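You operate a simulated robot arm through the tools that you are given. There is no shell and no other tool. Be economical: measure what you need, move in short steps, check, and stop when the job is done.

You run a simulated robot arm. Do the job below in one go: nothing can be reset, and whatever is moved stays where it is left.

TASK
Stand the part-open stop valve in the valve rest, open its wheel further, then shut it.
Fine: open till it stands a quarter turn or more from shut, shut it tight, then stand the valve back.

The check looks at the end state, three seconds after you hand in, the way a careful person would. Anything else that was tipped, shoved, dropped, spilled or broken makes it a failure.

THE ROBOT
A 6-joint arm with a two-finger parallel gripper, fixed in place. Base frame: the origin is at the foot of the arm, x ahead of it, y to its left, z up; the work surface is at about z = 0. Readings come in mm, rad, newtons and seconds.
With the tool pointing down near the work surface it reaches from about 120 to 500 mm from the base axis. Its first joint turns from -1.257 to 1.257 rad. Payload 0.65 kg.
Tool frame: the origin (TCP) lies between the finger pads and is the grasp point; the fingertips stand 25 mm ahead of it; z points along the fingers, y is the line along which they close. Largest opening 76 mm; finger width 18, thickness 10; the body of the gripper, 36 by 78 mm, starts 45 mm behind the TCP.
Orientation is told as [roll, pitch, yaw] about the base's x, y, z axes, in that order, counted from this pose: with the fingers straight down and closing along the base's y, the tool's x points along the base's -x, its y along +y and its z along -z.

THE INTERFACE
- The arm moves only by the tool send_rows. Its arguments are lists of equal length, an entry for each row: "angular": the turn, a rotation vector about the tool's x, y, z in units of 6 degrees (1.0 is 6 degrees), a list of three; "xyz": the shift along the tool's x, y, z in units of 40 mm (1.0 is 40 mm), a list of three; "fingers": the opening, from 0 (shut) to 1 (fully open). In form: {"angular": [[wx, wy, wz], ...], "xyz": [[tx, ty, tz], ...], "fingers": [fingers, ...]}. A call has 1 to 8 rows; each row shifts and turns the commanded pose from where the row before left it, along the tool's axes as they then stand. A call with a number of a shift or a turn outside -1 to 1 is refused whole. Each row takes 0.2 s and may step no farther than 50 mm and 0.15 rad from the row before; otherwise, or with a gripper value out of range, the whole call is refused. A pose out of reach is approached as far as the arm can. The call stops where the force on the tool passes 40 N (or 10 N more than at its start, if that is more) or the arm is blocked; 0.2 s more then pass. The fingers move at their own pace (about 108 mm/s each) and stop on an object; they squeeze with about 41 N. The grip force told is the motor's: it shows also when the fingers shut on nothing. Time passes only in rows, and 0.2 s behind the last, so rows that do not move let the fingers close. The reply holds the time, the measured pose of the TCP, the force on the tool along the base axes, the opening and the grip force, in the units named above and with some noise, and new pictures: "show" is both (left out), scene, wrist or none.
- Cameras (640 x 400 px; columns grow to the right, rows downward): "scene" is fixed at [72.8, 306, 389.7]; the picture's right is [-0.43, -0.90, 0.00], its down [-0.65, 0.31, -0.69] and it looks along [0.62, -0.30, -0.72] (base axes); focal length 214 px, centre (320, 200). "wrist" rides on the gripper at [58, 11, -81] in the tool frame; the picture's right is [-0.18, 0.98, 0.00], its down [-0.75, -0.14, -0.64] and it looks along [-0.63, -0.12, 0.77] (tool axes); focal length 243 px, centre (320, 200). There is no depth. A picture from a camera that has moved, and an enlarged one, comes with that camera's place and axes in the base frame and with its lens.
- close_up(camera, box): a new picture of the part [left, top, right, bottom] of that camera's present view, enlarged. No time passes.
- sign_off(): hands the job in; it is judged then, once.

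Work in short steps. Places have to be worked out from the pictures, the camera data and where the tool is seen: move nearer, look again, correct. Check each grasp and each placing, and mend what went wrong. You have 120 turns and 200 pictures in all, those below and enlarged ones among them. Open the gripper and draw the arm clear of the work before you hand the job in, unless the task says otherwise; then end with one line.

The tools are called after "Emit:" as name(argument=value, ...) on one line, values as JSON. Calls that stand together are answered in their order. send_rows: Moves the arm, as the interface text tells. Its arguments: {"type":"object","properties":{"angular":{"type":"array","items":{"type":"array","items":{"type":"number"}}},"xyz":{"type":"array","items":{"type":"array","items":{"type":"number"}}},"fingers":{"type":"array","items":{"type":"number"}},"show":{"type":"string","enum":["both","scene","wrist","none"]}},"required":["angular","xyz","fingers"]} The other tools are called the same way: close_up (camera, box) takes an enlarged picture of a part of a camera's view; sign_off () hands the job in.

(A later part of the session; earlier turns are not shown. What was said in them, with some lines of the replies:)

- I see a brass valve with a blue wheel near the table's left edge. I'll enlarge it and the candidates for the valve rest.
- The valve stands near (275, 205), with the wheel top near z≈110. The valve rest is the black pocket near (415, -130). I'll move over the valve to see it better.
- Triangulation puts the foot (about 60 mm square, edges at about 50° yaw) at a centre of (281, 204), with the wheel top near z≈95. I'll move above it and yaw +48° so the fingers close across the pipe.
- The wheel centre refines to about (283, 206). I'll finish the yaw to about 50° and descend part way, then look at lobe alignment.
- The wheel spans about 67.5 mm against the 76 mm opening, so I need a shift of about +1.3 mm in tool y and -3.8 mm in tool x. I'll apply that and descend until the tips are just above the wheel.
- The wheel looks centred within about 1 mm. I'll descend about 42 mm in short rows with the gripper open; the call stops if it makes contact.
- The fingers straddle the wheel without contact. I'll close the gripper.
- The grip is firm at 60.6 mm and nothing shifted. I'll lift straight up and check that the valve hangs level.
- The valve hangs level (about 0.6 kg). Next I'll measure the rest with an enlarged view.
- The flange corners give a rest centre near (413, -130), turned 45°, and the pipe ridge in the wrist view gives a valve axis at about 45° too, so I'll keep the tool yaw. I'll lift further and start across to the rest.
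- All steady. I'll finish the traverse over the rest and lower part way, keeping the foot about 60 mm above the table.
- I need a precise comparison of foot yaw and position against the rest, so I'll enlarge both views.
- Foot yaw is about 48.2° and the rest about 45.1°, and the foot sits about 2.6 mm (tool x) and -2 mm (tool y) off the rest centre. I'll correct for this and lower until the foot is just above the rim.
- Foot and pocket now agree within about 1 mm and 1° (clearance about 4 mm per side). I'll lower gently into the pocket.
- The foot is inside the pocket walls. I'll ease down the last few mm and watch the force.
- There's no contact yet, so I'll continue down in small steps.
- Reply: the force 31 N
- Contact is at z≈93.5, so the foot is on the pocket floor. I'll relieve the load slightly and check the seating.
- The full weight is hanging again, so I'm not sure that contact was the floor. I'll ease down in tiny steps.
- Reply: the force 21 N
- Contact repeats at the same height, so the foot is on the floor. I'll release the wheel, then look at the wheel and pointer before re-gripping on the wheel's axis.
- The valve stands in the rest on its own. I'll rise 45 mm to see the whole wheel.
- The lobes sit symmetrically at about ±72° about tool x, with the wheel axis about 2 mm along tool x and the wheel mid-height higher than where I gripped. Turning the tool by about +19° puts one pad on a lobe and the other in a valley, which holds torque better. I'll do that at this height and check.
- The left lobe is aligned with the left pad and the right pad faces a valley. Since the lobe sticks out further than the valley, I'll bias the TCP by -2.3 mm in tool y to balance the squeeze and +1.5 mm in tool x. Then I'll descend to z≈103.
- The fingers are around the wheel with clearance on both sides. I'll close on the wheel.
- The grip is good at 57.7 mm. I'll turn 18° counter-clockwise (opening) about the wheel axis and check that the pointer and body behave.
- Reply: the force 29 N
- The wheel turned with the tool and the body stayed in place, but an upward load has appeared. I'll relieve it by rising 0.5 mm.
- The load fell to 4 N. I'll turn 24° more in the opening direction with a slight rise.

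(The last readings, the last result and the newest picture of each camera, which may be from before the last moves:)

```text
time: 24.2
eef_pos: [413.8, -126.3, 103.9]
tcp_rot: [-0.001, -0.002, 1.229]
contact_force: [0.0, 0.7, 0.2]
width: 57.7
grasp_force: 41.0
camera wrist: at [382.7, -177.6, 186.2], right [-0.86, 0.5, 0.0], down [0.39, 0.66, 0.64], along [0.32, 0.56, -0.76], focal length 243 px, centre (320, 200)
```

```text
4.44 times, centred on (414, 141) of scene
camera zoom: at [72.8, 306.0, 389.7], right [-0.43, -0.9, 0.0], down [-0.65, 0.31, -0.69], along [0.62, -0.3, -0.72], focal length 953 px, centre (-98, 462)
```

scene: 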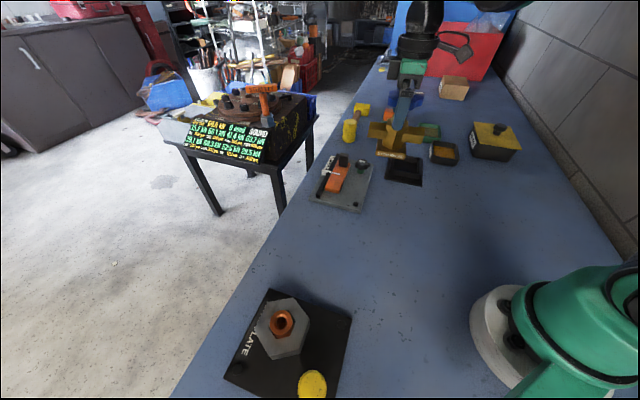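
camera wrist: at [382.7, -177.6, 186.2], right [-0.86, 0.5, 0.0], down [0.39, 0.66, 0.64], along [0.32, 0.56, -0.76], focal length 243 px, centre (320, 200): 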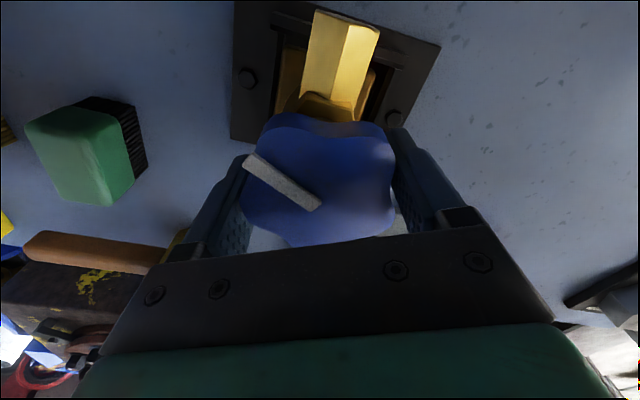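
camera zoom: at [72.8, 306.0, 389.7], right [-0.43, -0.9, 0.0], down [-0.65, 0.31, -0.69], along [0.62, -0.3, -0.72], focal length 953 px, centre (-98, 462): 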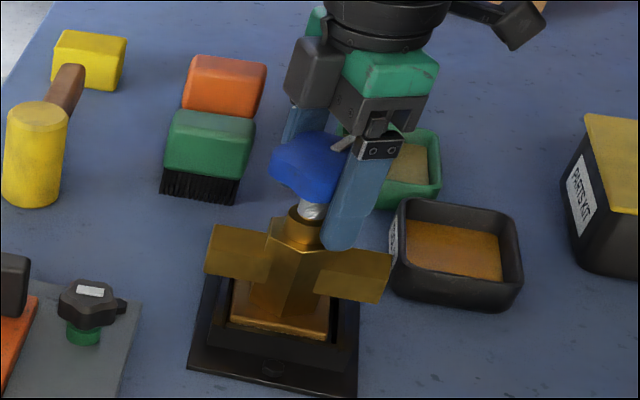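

Forces are near zero, and the fingertips (z≈79) clear the pipe ridge (z≈64). The wheel is 42° further open, so I'll continue for another 48° to be well past a quarter turn.

Emit:
send_rows(angular=[[0, 0, -1], [0, 0, -1], [0, 0, -1], [0, 0, -1], [0, 0, -1], [0, 0, -1], [0, 0, -1], [0, 0, -1]], xyz=[[-0.0068, 0, -0.003], [-0.0068, 0, -0.003], [-0.0068, 0, -0.003], [-0.0068, 0, -0.003], [-0.0068, 0, -0.003], [-0.0068, 0, -0.003], [-0.0068, 0, -0.003], [-0.0068, 0, -0.003]], fingers=[0.5, 0.5, 0.5, 0.5, 0.5, 0.5, 0.5, 0.5], show="wrist")

Emit:
close_up(camera="scene", box=[364, 96, 464, 186])

```text
time: 26.0
eef_pos: [412.4, -126.0, 104.9]
tcp_rot: [-0.001, -0.003, 2.066]
contact_force: [-5.1, -3.7, -1.4]
width: 57.7
grasp_force: 40.9
camera wrist: at [429.6, -181.2, 186.7], right [-0.95, -0.31, 0.0], down [-0.23, 0.73, 0.64], along [-0.2, 0.61, -0.77], focal length 243 px, centre (320, 200)
```

wrist: 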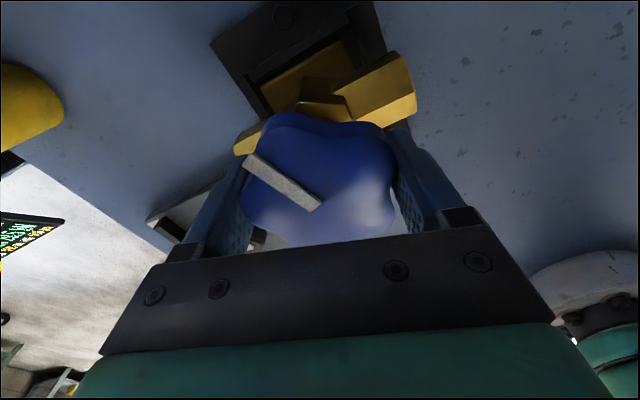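

```text
4.44 times, centred on (414, 141) of scene
camera zoom: at [72.8, 306.0, 389.7], right [-0.43, -0.9, 0.0], down [-0.65, 0.31, -0.69], along [0.62, -0.3, -0.72], focal length 953 px, centre (-98, 462)
```

zoom: 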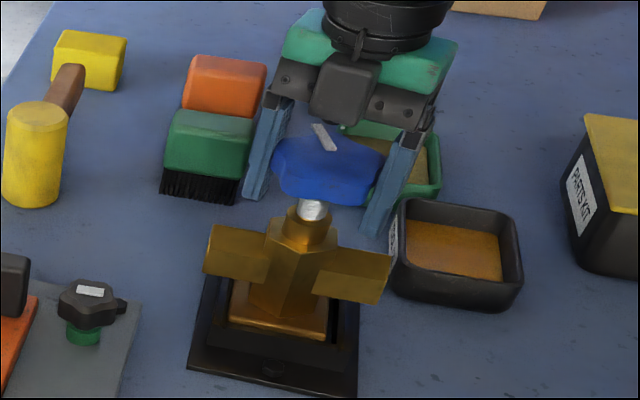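

The wheel is now 90° beyond its start, and the body is still seated. Next I'll close it clockwise, starting with 48° back.

Emit:
send_rows(angular=[[0, 0, 1], [0, 0, 1], [0, 0, 1], [0, 0, 1], [0, 0, 1], [0, 0, 1], [0, 0, 1], [0, 0, 1]], xyz=[[0.0068, 0, 0.003], [0.0068, 0, 0.003], [0.0068, 0, 0.003], [0.0068, 0, 0.003], [0.0068, 0, 0.003], [0.0068, 0, 0.003], [0.0068, 0, 0.003], [0.0068, 0, 0.003]], fingers=[0.5, 0.5, 0.5, 0.5, 0.5, 0.5, 0.5, 0.5], show="none")

```text
time: 27.8
eef_pos: [414.0, -125.4, 103.5]
tcp_rot: [-0.001, -0.003, 1.225]
contact_force: [-0.3, -0.7, -0.4]
width: 57.7
grasp_force: 40.5
```

Forces are low, so I'll close 42° more, back to about the starting wheel angle.

Emit:
send_rows(angular=[[0, 0, 1], [0, 0, 1], [0, 0, 1], [0, 0, 1], [0, 0, 1], [0, 0, 1], [0, 0, 1], [0, 0, 0]], xyz=[[0.0068, 0, 0.003], [0.0068, 0, 0.003], [0.0068, 0, 0.003], [0.0068, 0, 0.003], [0.0068, 0, 0.0], [0.0068, 0, 0.0], [0.0068, 0, 0.0], [0, 0, 0]], fingers=[0.5, 0.5, 0.5, 0.5, 0.5, 0.5, 0.5, 0.5], show="wrist")

Emit:
close_up(camera="scene", box=[364, 96, 464, 186])

```text
time: 29.6
eef_pos: [413.4, -127.9, 102.6]
tcp_rot: [0.003, -0.002, 0.491]
contact_force: [-2.3, 0.9, 11.8]
width: 57.8
grasp_force: 41.1
camera wrist: at [354.8, -145.9, 185.3], right [-0.3, 0.95, 0.0], down [0.73, 0.23, 0.64], along [0.61, 0.2, -0.76], focal length 243 px, centre (320, 200)
```

wrist: 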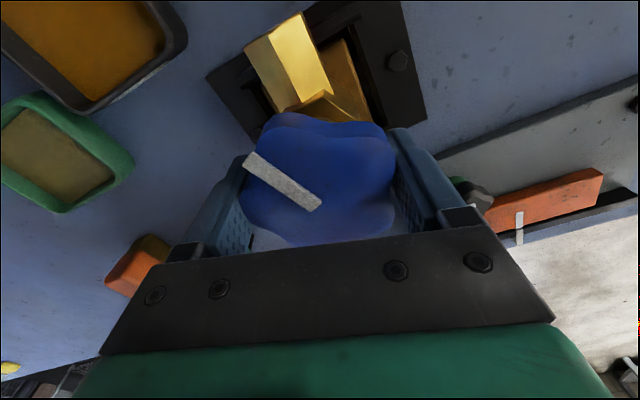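

```text
4.44 times, centred on (414, 141) of scene
camera zoom: at [72.7, 306.0, 389.7], right [-0.43, -0.9, 0.0], down [-0.65, 0.31, -0.69], along [0.62, -0.3, -0.72], focal length 953 px, centre (-98, 462)
```

zoom: 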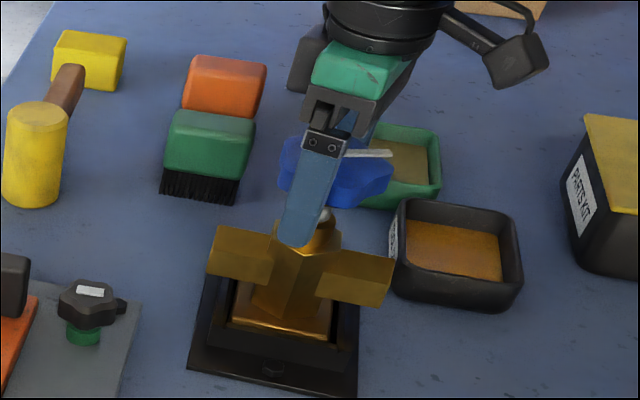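

Back at the start angle with no slip. I'll keep closing in smaller bites, looking for the stop.

Emit:
send_rows(angular=[[0, 0, 1], [0, 0, 1], [0, 0, 1], [0, 0, 1], [0, 0, 0]], xyz=[[0.0068, 0, -0.005], [0.0068, 0, 0.002], [0.0068, 0, 0.002], [0.0068, 0, 0.002], [0, 0, 0]], fingers=[0.5, 0.5, 0.5, 0.5, 0.5], show="wrist")

Emit:
close_up(camera="scene", box=[364, 96, 464, 186])

```text
time: 30.8
eef_pos: [411.4, -128.7, 104.2]
tcp_rot: [0.003, -0.002, 0.073]
contact_force: [5.5, 4.7, 20.4]
width: 57.7
grasp_force: 41.4
camera wrist: at [351.1, -121.6, 185.1], right [0.11, 0.99, 0.0], down [0.76, -0.09, 0.64], along [0.64, -0.07, -0.76], focal length 243 px, centre (320, 200)
```

wrist: 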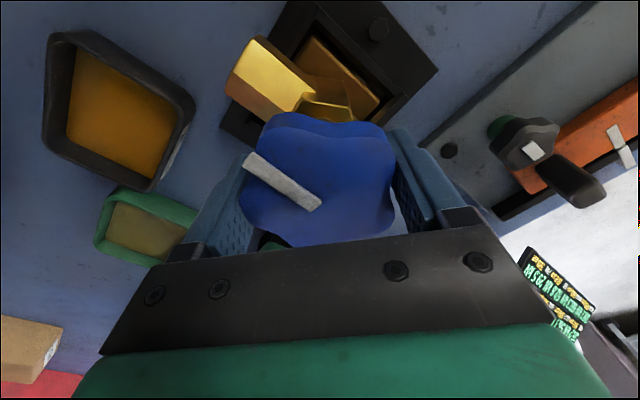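

```text
4.44 times, centred on (414, 141) of scene
camera zoom: at [72.7, 306.0, 389.7], right [-0.43, -0.9, 0.0], down [-0.65, 0.31, -0.69], along [0.62, -0.3, -0.72], focal length 953 px, centre (-98, 462)
```

zoom: 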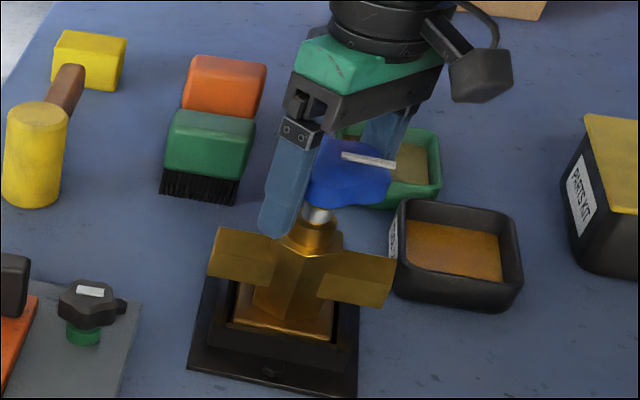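

It's still turning freely, now 24° past the start angle. I'll relieve the vertical load and continue closing.

Emit:
send_rows(angular=[[0, 0, 0], [0, 0, 1], [0, 0, 1], [0, 0, 1], [0, 0, 1], [0, 0, 0]], xyz=[[0, 0, -0.01], [0.0068, 0, 0], [0.0068, 0, 0], [0.0068, 0, 0], [0.0068, 0, 0], [0, 0, 0]], fingers=[0.5, 0.5, 0.5, 0.5, 0.5, 0.5], show="wrist")

Emit:
close_up(camera="scene", box=[364, 96, 464, 186])

```text
time: 32.2
eef_pos: [410.5, -129.0, 103.5]
tcp_rot: [0.001, -0.003, -0.348]
contact_force: [4.7, -3.5, 13.3]
width: 57.9
grasp_force: 40.5
camera wrist: at [357.7, -98.5, 185.1], right [0.51, 0.86, 0.0], down [0.66, -0.39, 0.64], along [0.56, -0.33, -0.77], focal length 243 px, centre (320, 200)
```

wrist: 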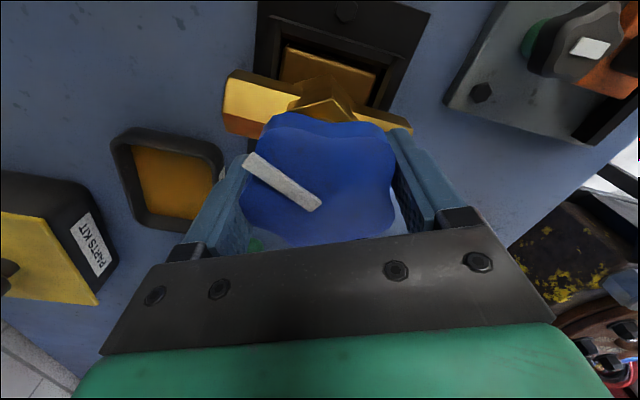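

```text
4.44 times, centred on (414, 141) of scene
camera zoom: at [72.7, 306.0, 389.7], right [-0.43, -0.9, 0.0], down [-0.65, 0.31, -0.69], along [0.62, -0.3, -0.72], focal length 953 px, centre (-98, 462)
```

zoom: 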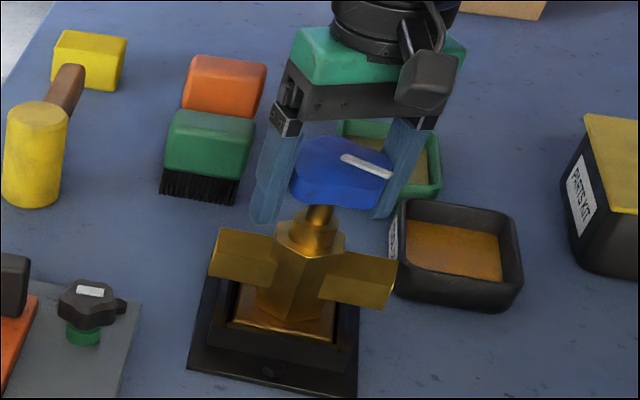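

There's no stop yet at 48° past the start, and the grip is unslipped. I'll continue closing.

Emit:
send_rows(angular=[[0, 0, 0], [0, 0, 1], [0, 0, 1], [0, 0, 1], [0, 0, 1], [0, 0, 0]], xyz=[[0, 0, -0.007], [0.0068, 0, 0], [0.0068, 0, 0], [0.0068, 0, 0], [0.0068, 0, 0], [0, 0, 0]], fingers=[0.5, 0.5, 0.5, 0.5, 0.5, 0.5], show="wrist")

Emit:
close_up(camera="scene", box=[364, 96, 464, 186])

```text
time: 33.6
eef_pos: [409.3, -126.9, 105.1]
tcp_rot: [0.004, 0.0, -0.763]
contact_force: [4.2, 14.1, -0.5]
width: 59.9
grasp_force: 41.0
camera wrist: at [373.5, -79.4, 185.7], right [0.81, 0.58, 0.0], down [0.45, -0.62, 0.64], along [0.38, -0.52, -0.77], focal length 243 px, centre (320, 200)
```

wrist: 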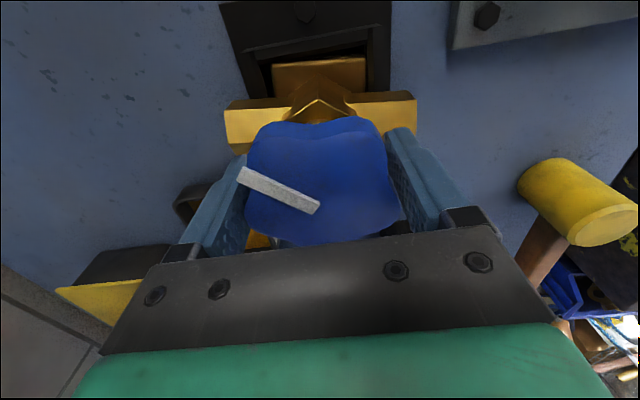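

```text
4.44 times, centred on (414, 141) of scene
camera zoom: at [72.8, 306.0, 389.7], right [-0.43, -0.9, 0.0], down [-0.65, 0.31, -0.69], along [0.62, -0.3, -0.72], focal length 953 px, centre (-98, 462)
```

zoom: 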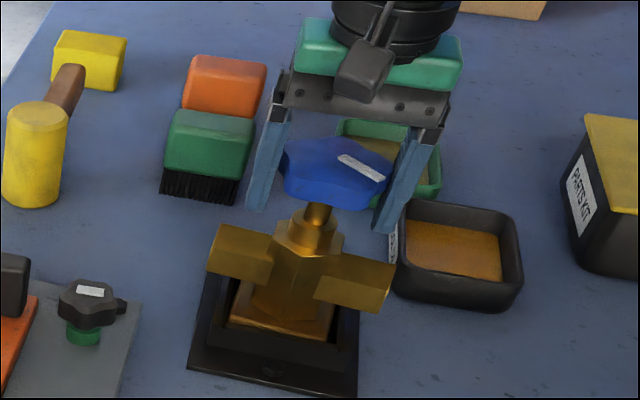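

The opening went from 57.7 to 59.9 mm and the pointer lags the tool, so the wheel has hit its shut stop and the grip began to slip. I'll release, rise and look.

Emit:
send_rows(angular=[[0, 0, 0], [0, 0, 0], [0, 0, 0], [0, 0, 0], [0, 0, 0]], xyz=[[0, 0, 0], [0, 0, 0], [0, 0, -0.5], [0, 0, -0.5], [0, 0, 0]], fingers=[0.8, 1, 1, 1, 1], show="none")

Emit:
close_up(camera="wrist", box=[180, 0, 460, 200])

Emit:
close_up(camera="scene", box=[364, 96, 464, 186])

```text
time: 34.8
eef_pos: [408.8, -130.3, 143.9]
tcp_rot: [0.002, 0.0, -0.763]
contact_force: [-0.2, -0.1, 0.4]
width: 75.8
grasp_force: 0.1
```

```text
2.00 times, centred on (320, 100) of wrist
camera zoom: at [372.3, -80.6, 226.3], right [0.81, 0.58, 0.0], down [0.45, -0.62, 0.64], along [0.38, -0.52, -0.77], focal length 485 px, centre (320, 400)
```

zoom: 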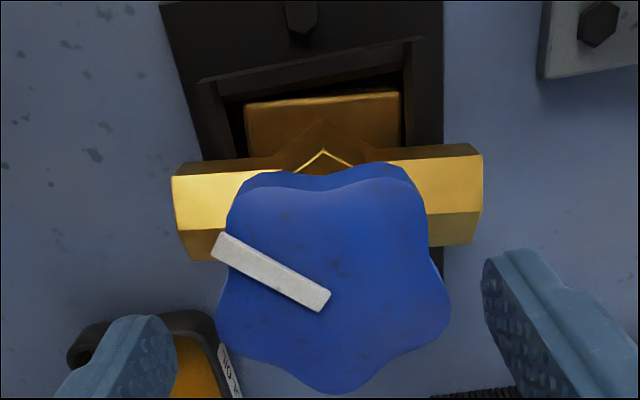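

```text
4.44 times, centred on (414, 141) of scene
camera zoom: at [72.8, 306.0, 389.7], right [-0.43, -0.9, 0.0], down [-0.65, 0.31, -0.69], along [0.62, -0.3, -0.72], focal length 953 px, centre (-98, 462)
```

zoom: 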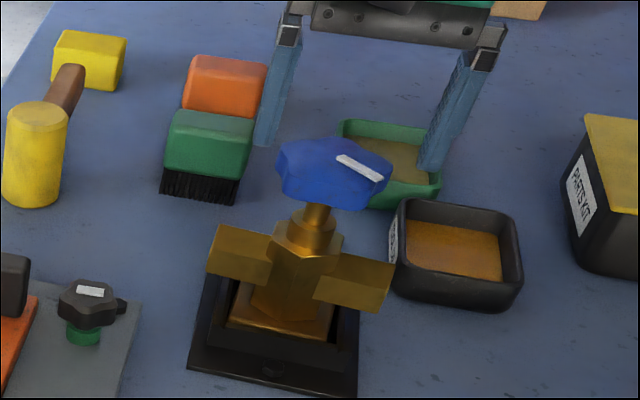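

The pointer has turned about 57° clockwise relative to the body from its start. To confirm that this is the shut stop, I'll rotate back 5°, re-grip lobe to valley and torque again.

Emit:
send_rows(angular=[[0, 0, -0.8], [0, 0, 0], [0, 0, 0], [0, 0, 0], [0, 0, 0], [0, 0, 0], [0, 0, 0]], xyz=[[0, 0, 0.3], [0, 0, 0.35], [0, 0, 0.35], [0, 0, 0], [0, 0, 0], [0, 0, 0], [0, 0, 0]], fingers=[1, 1, 1, 1, 0.7, 0.5, 0.5], show="wrist")

```text
time: 36.4
eef_pos: [408.5, -127.7, 102.1]
tcp_rot: [0.004, -0.001, -0.676]
contact_force: [13.1, 17.9, 20.0]
width: 59.4
grasp_force: 40.8
camera wrist: at [368.7, -82.7, 185.4], right [0.76, 0.65, 0.01], down [0.5, -0.58, 0.64], along [0.42, -0.48, -0.77], focal length 243 px, centre (320, 200)
```

wrist: 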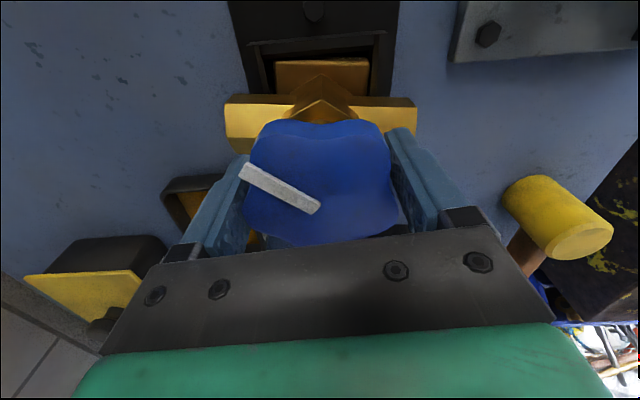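

I'm gripped again at 59.4 mm, with a little side load. I'll turn clockwise 12° to see whether the wheel follows or slips.

Emit:
send_rows(angular=[[0, 0, 0], [0, 0, 1], [0, 0, 1], [0, 0, 0]], xyz=[[0, 0, -0.015], [0.0068, 0, 0], [0.0068, 0, 0], [0, 0, 0]], fingers=[0.5, 0.5, 0.5, 0.5], show="wrist")

Emit:
close_up(camera="scene", box=[364, 96, 464, 186])

```text
time: 37.4
eef_pos: [408.4, -128.6, 103.9]
tcp_rot: [0.0, 0.003, -0.892]
contact_force: [3.9, 9.4, -0.3]
width: 60.7
grasp_force: 40.7
camera wrist: at [378.6, -76.2, 186.0], right [0.88, 0.47, 0.0], down [0.36, -0.68, 0.64], along [0.31, -0.56, -0.77], focal length 243 px, centre (320, 200)
```

wrist: 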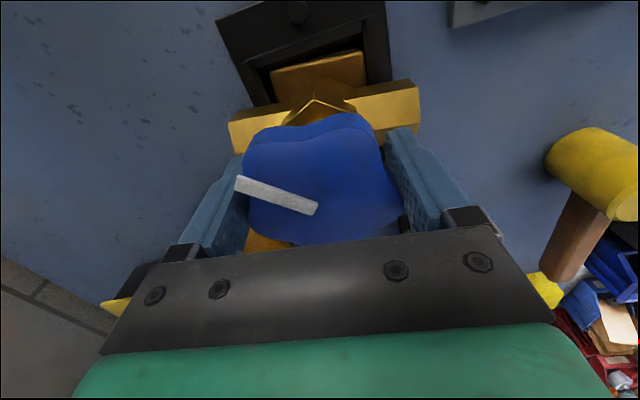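

```text
4.44 times, centred on (414, 141) of scene
camera zoom: at [72.8, 306.0, 389.7], right [-0.43, -0.9, 0.0], down [-0.65, 0.31, -0.69], along [0.62, -0.3, -0.72], focal length 953 px, centre (-98, 462)
```

zoom: 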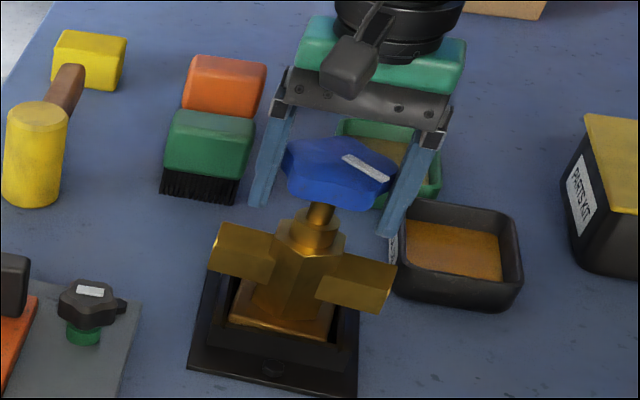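

The wheel slipped again while the pointer-to-body angle held (37–40°), so it is tight on the shut stop. I'll release, rise, and start rotating toward yaw ≈ +38°, where pad alignment is good and the fingers straddle across the pipe.

Emit:
send_rows(angular=[[0, 0, 0], [0, 0, 0], [0, 0, 0], [0, 0, 0], [0, 0, -1], [0, 0, -1], [0, 0, -1], [0, 0, -1]], xyz=[[0, 0, 0], [0, 0, 0], [0, 0, -0.8], [0, 0, -0.8], [0, 0, 0], [0, 0, 0], [0, 0, 0], [0, 0, 0]], fingers=[0.8, 1, 1, 1, 1, 1, 1, 1], show="none")

Emit:
send_rows(angular=[[0, 0, -1], [0, 0, -1], [0, 0, -1], [0, 0, -1], [0, 0, -1], [0, 0, -1], [0, 0, -1], [0, 0, -1]], xyz=[[0, 0, 0], [0, 0, 0], [0, 0, 0], [0, 0, 0], [0, 0, 0], [0, 0, 0], [0, 0, 0], [0, 0, 0]], fingers=[1, 1, 1, 1, 1, 1, 1, 1], show="none")

Emit:
send_rows(angular=[[0, 0, -1], [0, 0, -1], [0, 0, -0.9], [0, 0, 0]], xyz=[[0, 0, 0], [0, 0, 0], [0, 0, 0], [0, 0, 0]], fingers=[1, 1, 1, 1], show="none")

Emit:
close_up(camera="wrist", box=[180, 0, 460, 200])

Emit:
close_up(camera="scene", box=[364, 96, 464, 186])

```text
time: 39.2
eef_pos: [409.3, -127.5, 168.3]
tcp_rot: [0.003, 0.001, -0.468]
contact_force: [-1.1, -0.2, -1.0]
width: 76.1
grasp_force: 0.1
```

```text
time: 41.0
eef_pos: [409.5, -128.8, 168.7]
tcp_rot: [0.001, -0.001, 0.369]
contact_force: [0.2, -1.0, 0.7]
width: 75.8
grasp_force: 0.1
```

```text
time: 42.0
eef_pos: [408.8, -128.4, 168.2]
tcp_rot: [0.0, -0.002, 0.673]
contact_force: [0.1, -0.2, 0.3]
width: 76.2
grasp_force: 0.1
```

```text
2.00 times, centred on (320, 100) of wrist
camera zoom: at [354.7, -155.2, 250.1], right [-0.47, 0.88, 0.0], down [0.68, 0.36, 0.64], along [0.57, 0.3, -0.76], focal length 485 px, centre (320, 400)
```

zoom: 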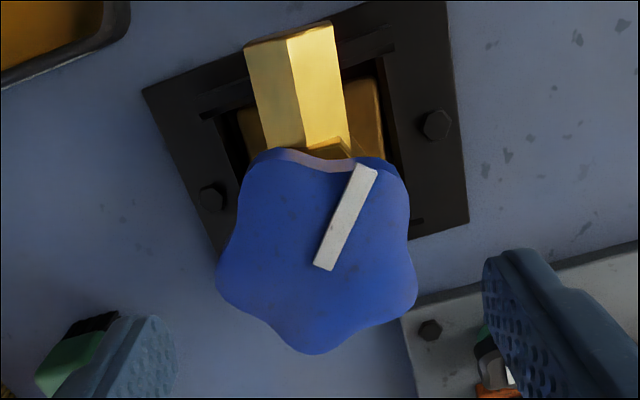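

```text
4.44 times, centred on (414, 141) of scene
camera zoom: at [72.8, 306.0, 389.7], right [-0.43, -0.9, 0.0], down [-0.65, 0.31, -0.69], along [0.62, -0.3, -0.72], focal length 953 px, centre (-98, 462)
```

zoom: 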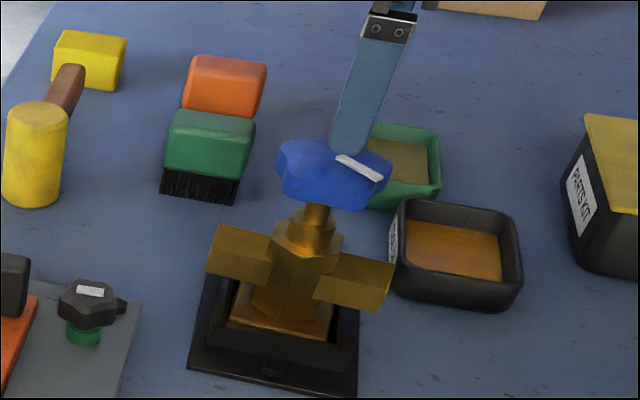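

The wheel centre is at tool (-2.2, 0), with the lobe axis 3° off. I'll correct both (with the 3.3 mm bias), descend and grip for the lift.

Emit:
send_rows(angular=[[0, 0, -0.47], [0, 0, 0], [0, 0, 0], [0, 0, 0]], xyz=[[-0.055, -0.083, 0.5], [0, 0, 0.6], [0, 0, 0.48], [0, 0, 0]], fingers=[1, 1, 1, 1], show="wrist")

Emit:
send_rows(angular=[[0, 0, 0], [0, 0, 0], [0, 0, 0]], xyz=[[0, 0, 0], [0, 0, 0], [0, 0, 0]], fingers=[0.7, 0.5, 0.5], show="wrist")

```text
time: 43.0
eef_pos: [413.3, -128.7, 104.7]
tcp_rot: [-0.001, 0.0, 0.721]
contact_force: [-0.6, 0.7, -0.4]
width: 76.1
grasp_force: 0.0
camera wrist: at [360.3, -158.7, 187.8], right [-0.51, 0.86, 0.0], down [0.66, 0.39, 0.64], along [0.55, 0.33, -0.76], focal length 243 px, centre (320, 200)
```

wrist: 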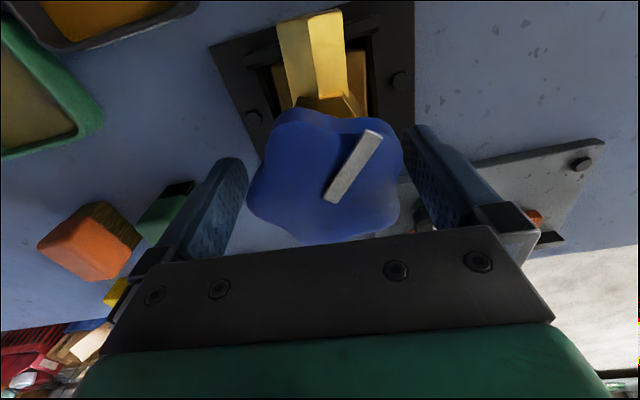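

```text
time: 43.8
eef_pos: [412.6, -129.0, 105.5]
tcp_rot: [0.0, -0.004, 0.721]
contact_force: [-6.9, 4.1, 2.1]
width: 57.9
grasp_force: 40.8
camera wrist: at [360.2, -158.6, 188.1], right [-0.51, 0.86, 0.0], down [0.66, 0.39, 0.64], along [0.55, 0.33, -0.76], focal length 243 px, centre (320, 200)
```

wrist: 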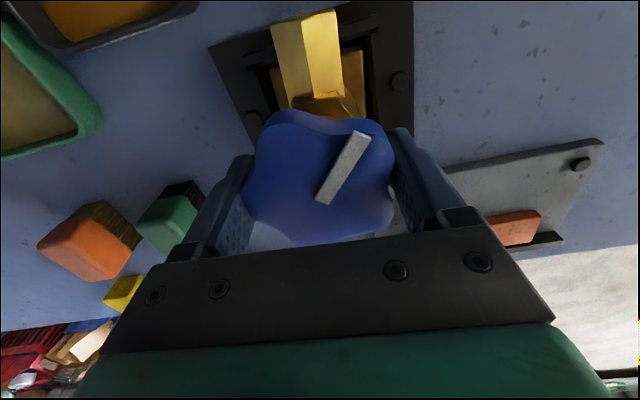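

The grip is solid at 57.9 mm. I'll ease 2 mm toward tool +y to relieve the wall contact, then lift slowly.

Emit:
send_rows(angular=[[0, 0, 0], [0, 0, 0], [0, 0, 0], [0, 0, 0]], xyz=[[0, 0.05, 0], [0, 0, -0.1], [0, 0, -0.15], [0, 0, 0]], fingers=[0.5, 0.5, 0.5, 0.5], show="wrist")

Emit:
close_up(camera="scene", box=[364, 96, 464, 186])

```text
time: 44.8
eef_pos: [411.4, -127.5, 116.2]
tcp_rot: [0.0, -0.001, 0.722]
contact_force: [2.8, -1.9, -7.3]
width: 57.9
grasp_force: 41.0
camera wrist: at [359.0, -157.2, 197.7], right [-0.51, 0.86, 0.0], down [0.66, 0.39, 0.64], along [0.55, 0.33, -0.76], focal length 243 px, centre (320, 200)
```

wrist: 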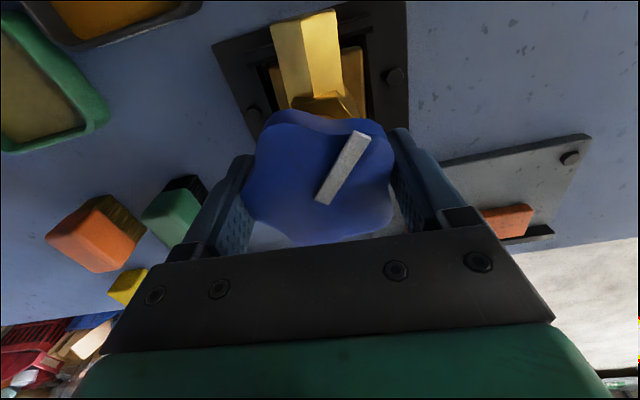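

```text
4.44 times, centred on (414, 141) of scene
camera zoom: at [72.8, 306.0, 389.7], right [-0.43, -0.9, 0.0], down [-0.65, 0.31, -0.69], along [0.62, -0.3, -0.72], focal length 953 px, centre (-98, 462)
```

zoom: 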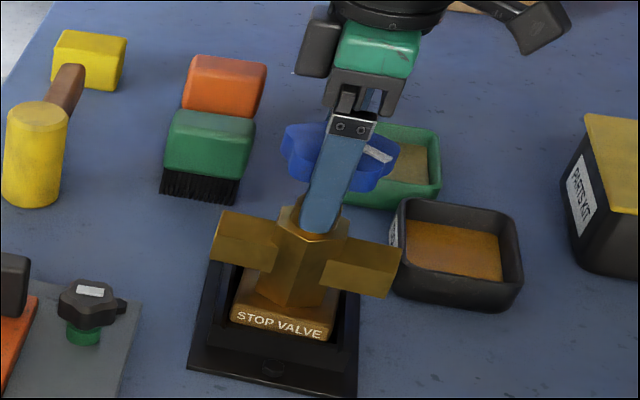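

It's lifting freely, with only a slight wall touch. I'll continue up out of the pocket and then to travel height.

Emit:
send_rows(angular=[[0, 0, 0], [0, 0, 0], [0, 0, 0], [0, 0, 0], [0, 0, 0], [0, 0, 0]], xyz=[[0, -0.015, -0.15], [0, 0, -0.3], [0, 0, -0.6], [0, 0, -0.9], [0, 0, -0.7], [0, 0, 0]], fingers=[0.5, 0.5, 0.5, 0.5, 0.5, 0.5], show="both")

Emit:
close_up(camera="wrist", box=[220, 0, 420, 140])

```text
time: 46.2
eef_pos: [413.0, -128.6, 220.9]
tcp_rot: [-0.001, -0.001, 0.721]
contact_force: [-0.2, 0.5, -5.1]
width: 57.9
grasp_force: 41.7
camera wrist: at [360.6, -158.0, 302.9], right [-0.51, 0.86, 0.0], down [0.66, 0.39, 0.64], along [0.55, 0.33, -0.76], focal length 243 px, centre (320, 200)
```

scene: 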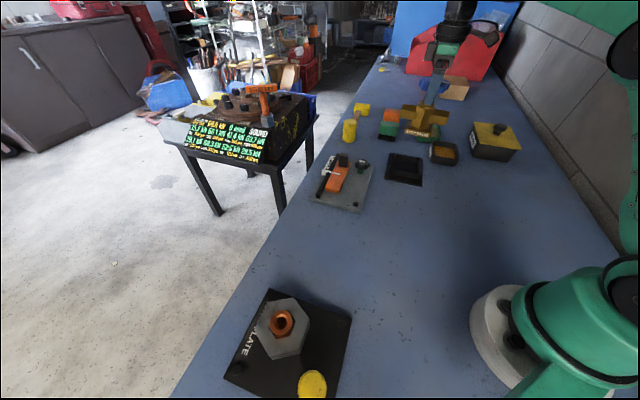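
wrist: 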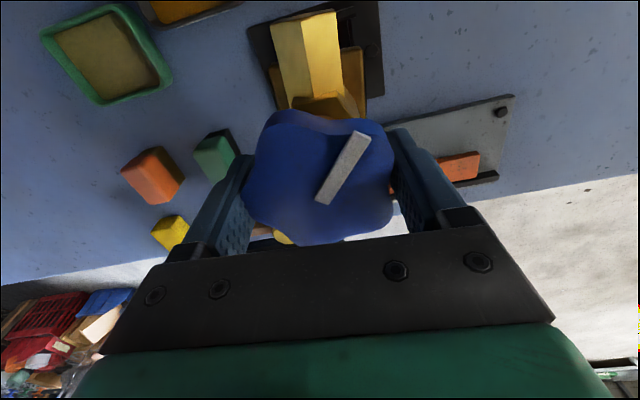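

```text
2.86 times, centred on (320, 70) of wrist
camera zoom: at [360.6, -158.0, 302.9], right [-0.51, 0.86, 0.0], down [0.66, 0.39, 0.64], along [0.55, 0.33, -0.76], focal length 693 px, centre (320, 571)
```

zoom: 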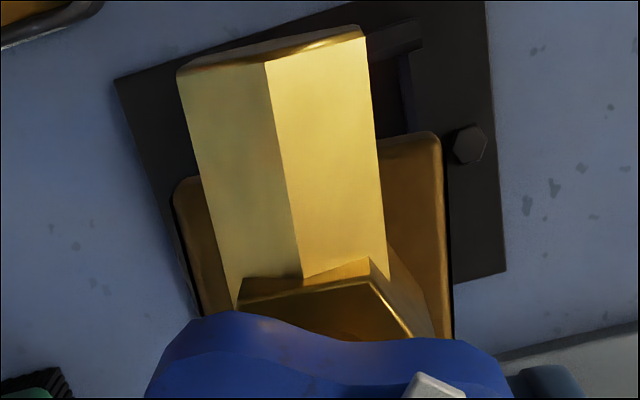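

The valve is held level and still shut. Its body offset relative to the tool is known, so the return target is TCP ≈ (282, 205.2) at yaw 0.871, close to its original spot. I'll rotate, then travel.

Emit:
send_rows(angular=[[0, 0, -0.72], [0, 0, -0.71], [0, 0, 0], [0, 0, 0], [0, 0, 0], [0, 0, 0], [0, 0, 0]], xyz=[[0, 0, 0], [0, 0, 0], [-0.475, 0.8755, 0], [-0.475, 0.8755, 0], [-0.475, 0.8755, 0], [-0.475, 0.8755, 0], [-0.475, 0.8755, 0]], fingers=[0.5, 0.5, 0.5, 0.5, 0.5, 0.5, 0.5], show="none")

Emit:
send_rows(angular=[[0, 0, 0], [0, 0, 0], [0, 0, 0], [0, 0, 0], [0, 0, 0]], xyz=[[-0.475, 0.8755, 0], [-0.475, 0.8755, 0], [-0.475, 0.8755, 0], [-0.475, 0.8755, 0], [0, 0, 0]], fingers=[0.5, 0.5, 0.5, 0.5, 0.5], show="scene")

```text
time: 47.8
eef_pos: [336.7, 56.6, 220.2]
tcp_rot: [0.0, -0.001, 0.872]
contact_force: [0.0, 0.1, -6.5]
width: 58.0
grasp_force: 41.0
```

```text
time: 49.0
eef_pos: [280.4, 205.9, 223.4]
tcp_rot: [0.0, -0.001, 0.871]
contact_force: [0.0, -0.6, -6.4]
width: 58.1
grasp_force: 40.9
```

scene: 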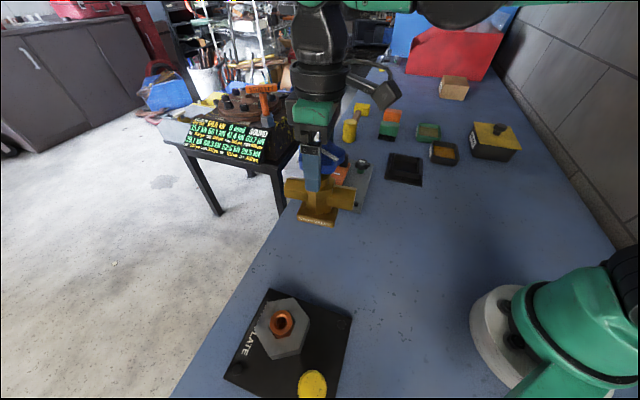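

The valve is over its original place. I'll lower it to a few mm above the table.

Emit:
send_rows(angular=[[0, 0, 0], [0, 0, 0], [0, 0, 0], [0, 0, 0], [0, 0, 0]], xyz=[[0, 0, 0.9], [0, 0, 0.9], [0, 0, 0.7], [0, 0, 0.35], [0, 0, 0]], fingers=[0.5, 0.5, 0.5, 0.5, 0.5], show="none")

Emit:
close_up(camera="scene", box=[270, 140, 430, 270])

```text
time: 50.2
eef_pos: [279.8, 205.6, 106.0]
tcp_rot: [0.0, -0.001, 0.87]
contact_force: [0.4, 0.3, -6.6]
width: 57.8
grasp_force: 40.6
```

```text
3.08 times, centred on (350, 205) of scene
camera zoom: at [72.8, 306.0, 389.7], right [-0.43, -0.9, 0.0], down [-0.65, 0.31, -0.69], along [0.62, -0.3, -0.72], focal length 660 px, centre (228, 185)
```

zoom: 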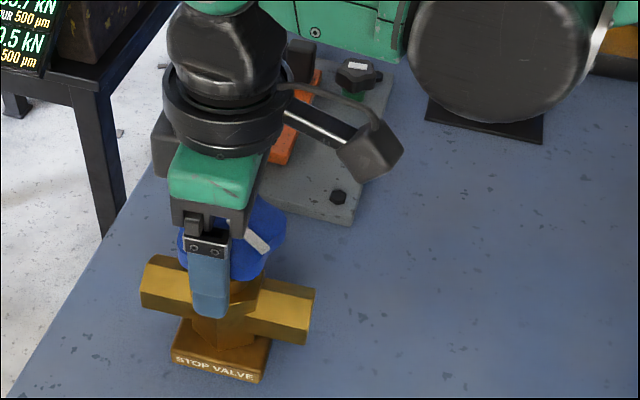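

This matches the original picture almost pixel for pixel. I'll ease down to contact.

Emit:
send_rows(angular=[[0, 0, 0], [0, 0, 0], [0, 0, 0]], xyz=[[0, 0, 0.05], [0, 0, 0.04], [0, 0, 0]], fingers=[0.5, 0.5, 0.5], show="none")

```text
time: 51.0
eef_pos: [280.8, 205.4, 102.4]
tcp_rot: [0.0, -0.001, 0.871]
contact_force: [-0.6, -0.4, -5.9]
width: 57.7
grasp_force: 40.9
```

No contact yet; smaller steps.

Emit:
send_rows(angular=[[0, 0, 0], [0, 0, 0], [0, 0, 0]], xyz=[[0, 0, 0.02], [0, 0, 0.02], [0, 0, 0]], fingers=[0.5, 0.5, 0.5], show="none")

```text
time: 51.8
eef_pos: [280.7, 206.1, 101.8]
tcp_rot: [-0.001, -0.001, 0.871]
contact_force: [-0.6, -0.1, -6.1]
width: 58.0
grasp_force: 41.5
```

Emit:
send_rows(angular=[[0, 0, 0], [0, 0, 0], [0, 0, 0]], xyz=[[0, 0, 0.02], [0, 0, 0.01], [0, 0, 0]], fingers=[0.5, 0.5, 0.5], show="none")

```text
time: 52.6
eef_pos: [280.0, 205.5, 100.8]
tcp_rot: [-0.001, -0.001, 0.872]
contact_force: [-9.9, 5.8, 28.8]
width: 58.0
grasp_force: 41.0
```

The foot is on the table. I'll ease off 0.4 mm, release the wheel and check.

Emit:
send_rows(angular=[[0, 0, 0], [0, 0, 0], [0, 0, 0]], xyz=[[0, 0, -0.01], [0, 0, 0], [0, 0, 0]], fingers=[0.5, 0.8, 1], show="wrist")

```text
time: 53.4
eef_pos: [281.2, 205.0, 101.6]
tcp_rot: [0.0, -0.003, 0.871]
contact_force: [0.7, 0.3, 0.2]
width: 75.7
grasp_force: 0.2
camera wrist: at [233.6, 168.2, 183.5], right [-0.63, 0.77, 0.0], down [0.59, 0.48, 0.64], along [0.5, 0.41, -0.76], focal length 243 px, centre (320, 200)
```

wrist: 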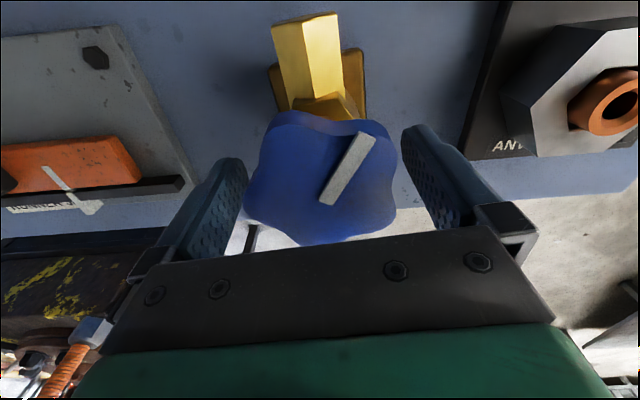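

The valve is released and standing. I'll rise well clear, back to about the starting height.

Emit:
send_rows(angular=[[0, 0, 0], [0, 0, 0], [0, 0, 0], [0, 0, 0], [0, 0, 0], [0, 0, 0]], xyz=[[0, 0, -0.4], [0, 0, -0.6], [0, 0, -1], [0, 0, -1], [0, 0, -1], [0, 0, 0]], fingers=[1, 1, 1, 1, 1, 1], show="both")

Emit:
close_up(camera="scene", box=[270, 140, 430, 270])

Emit:
close_up(camera="wrist", box=[220, 20, 420, 160])

```text
time: 54.8
eef_pos: [279.1, 206.9, 262.3]
tcp_rot: [-0.001, -0.002, 0.872]
contact_force: [0.4, 0.4, -0.3]
width: 76.1
grasp_force: 0.1
camera wrist: at [232.0, 169.8, 344.0], right [-0.63, 0.77, 0.0], down [0.59, 0.48, 0.64], along [0.5, 0.41, -0.76], focal length 243 px, centre (320, 200)
```

scene: 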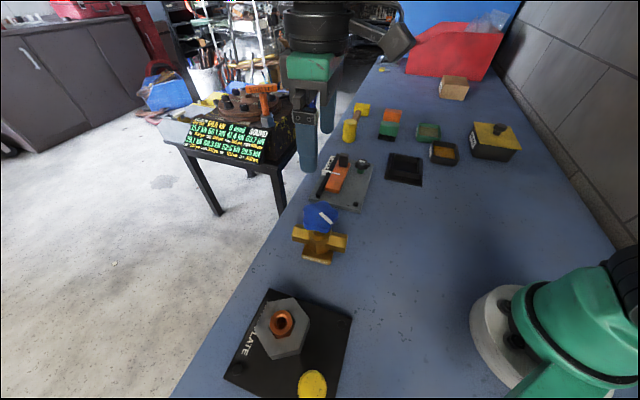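
wrist: 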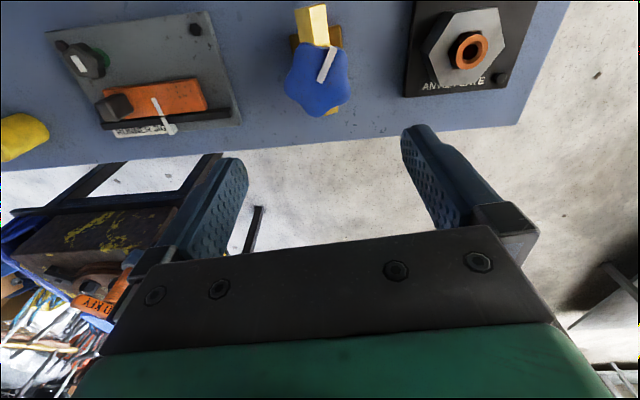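

```text
3.08 times, centred on (350, 205) of scene
camera zoom: at [72.8, 306.0, 389.7], right [-0.43, -0.9, 0.0], down [-0.65, 0.31, -0.69], along [0.62, -0.3, -0.72], focal length 660 px, centre (228, 185)
```

zoom: 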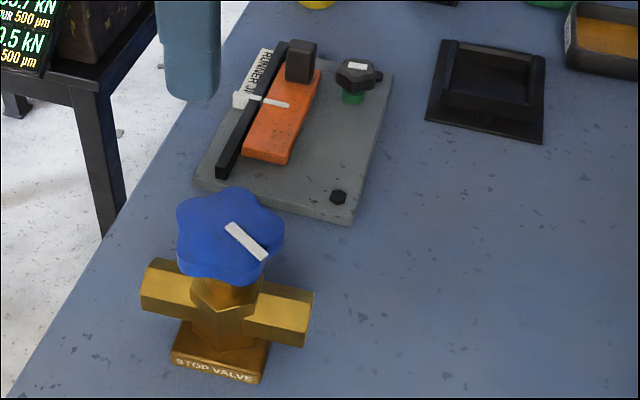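

```text
2.86 times, centred on (320, 90) of wrist
camera zoom: at [232.0, 169.8, 344.0], right [-0.63, 0.77, 0.0], down [0.59, 0.48, 0.64], along [0.5, 0.41, -0.76], focal length 693 px, centre (320, 514)
```

zoom: 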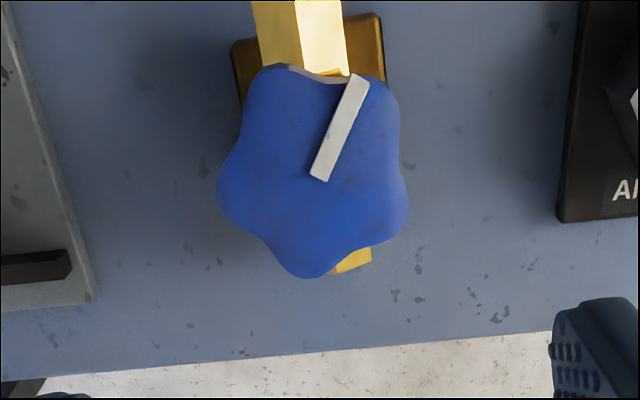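

The valve stands upright on its original spot with the pointer unchanged since it was shut. The rest and neighbouring items are undisturbed, and the gripper is open and clear. I'll hand in.

Emit:
sign_off()

```text
The job is handed in.
```

I stood the valve in the rest, opened its wheel about 90° beyond its start, shut it until it hit its stop and the grip slipped twice, then stood it back within a few mm of its original spot.
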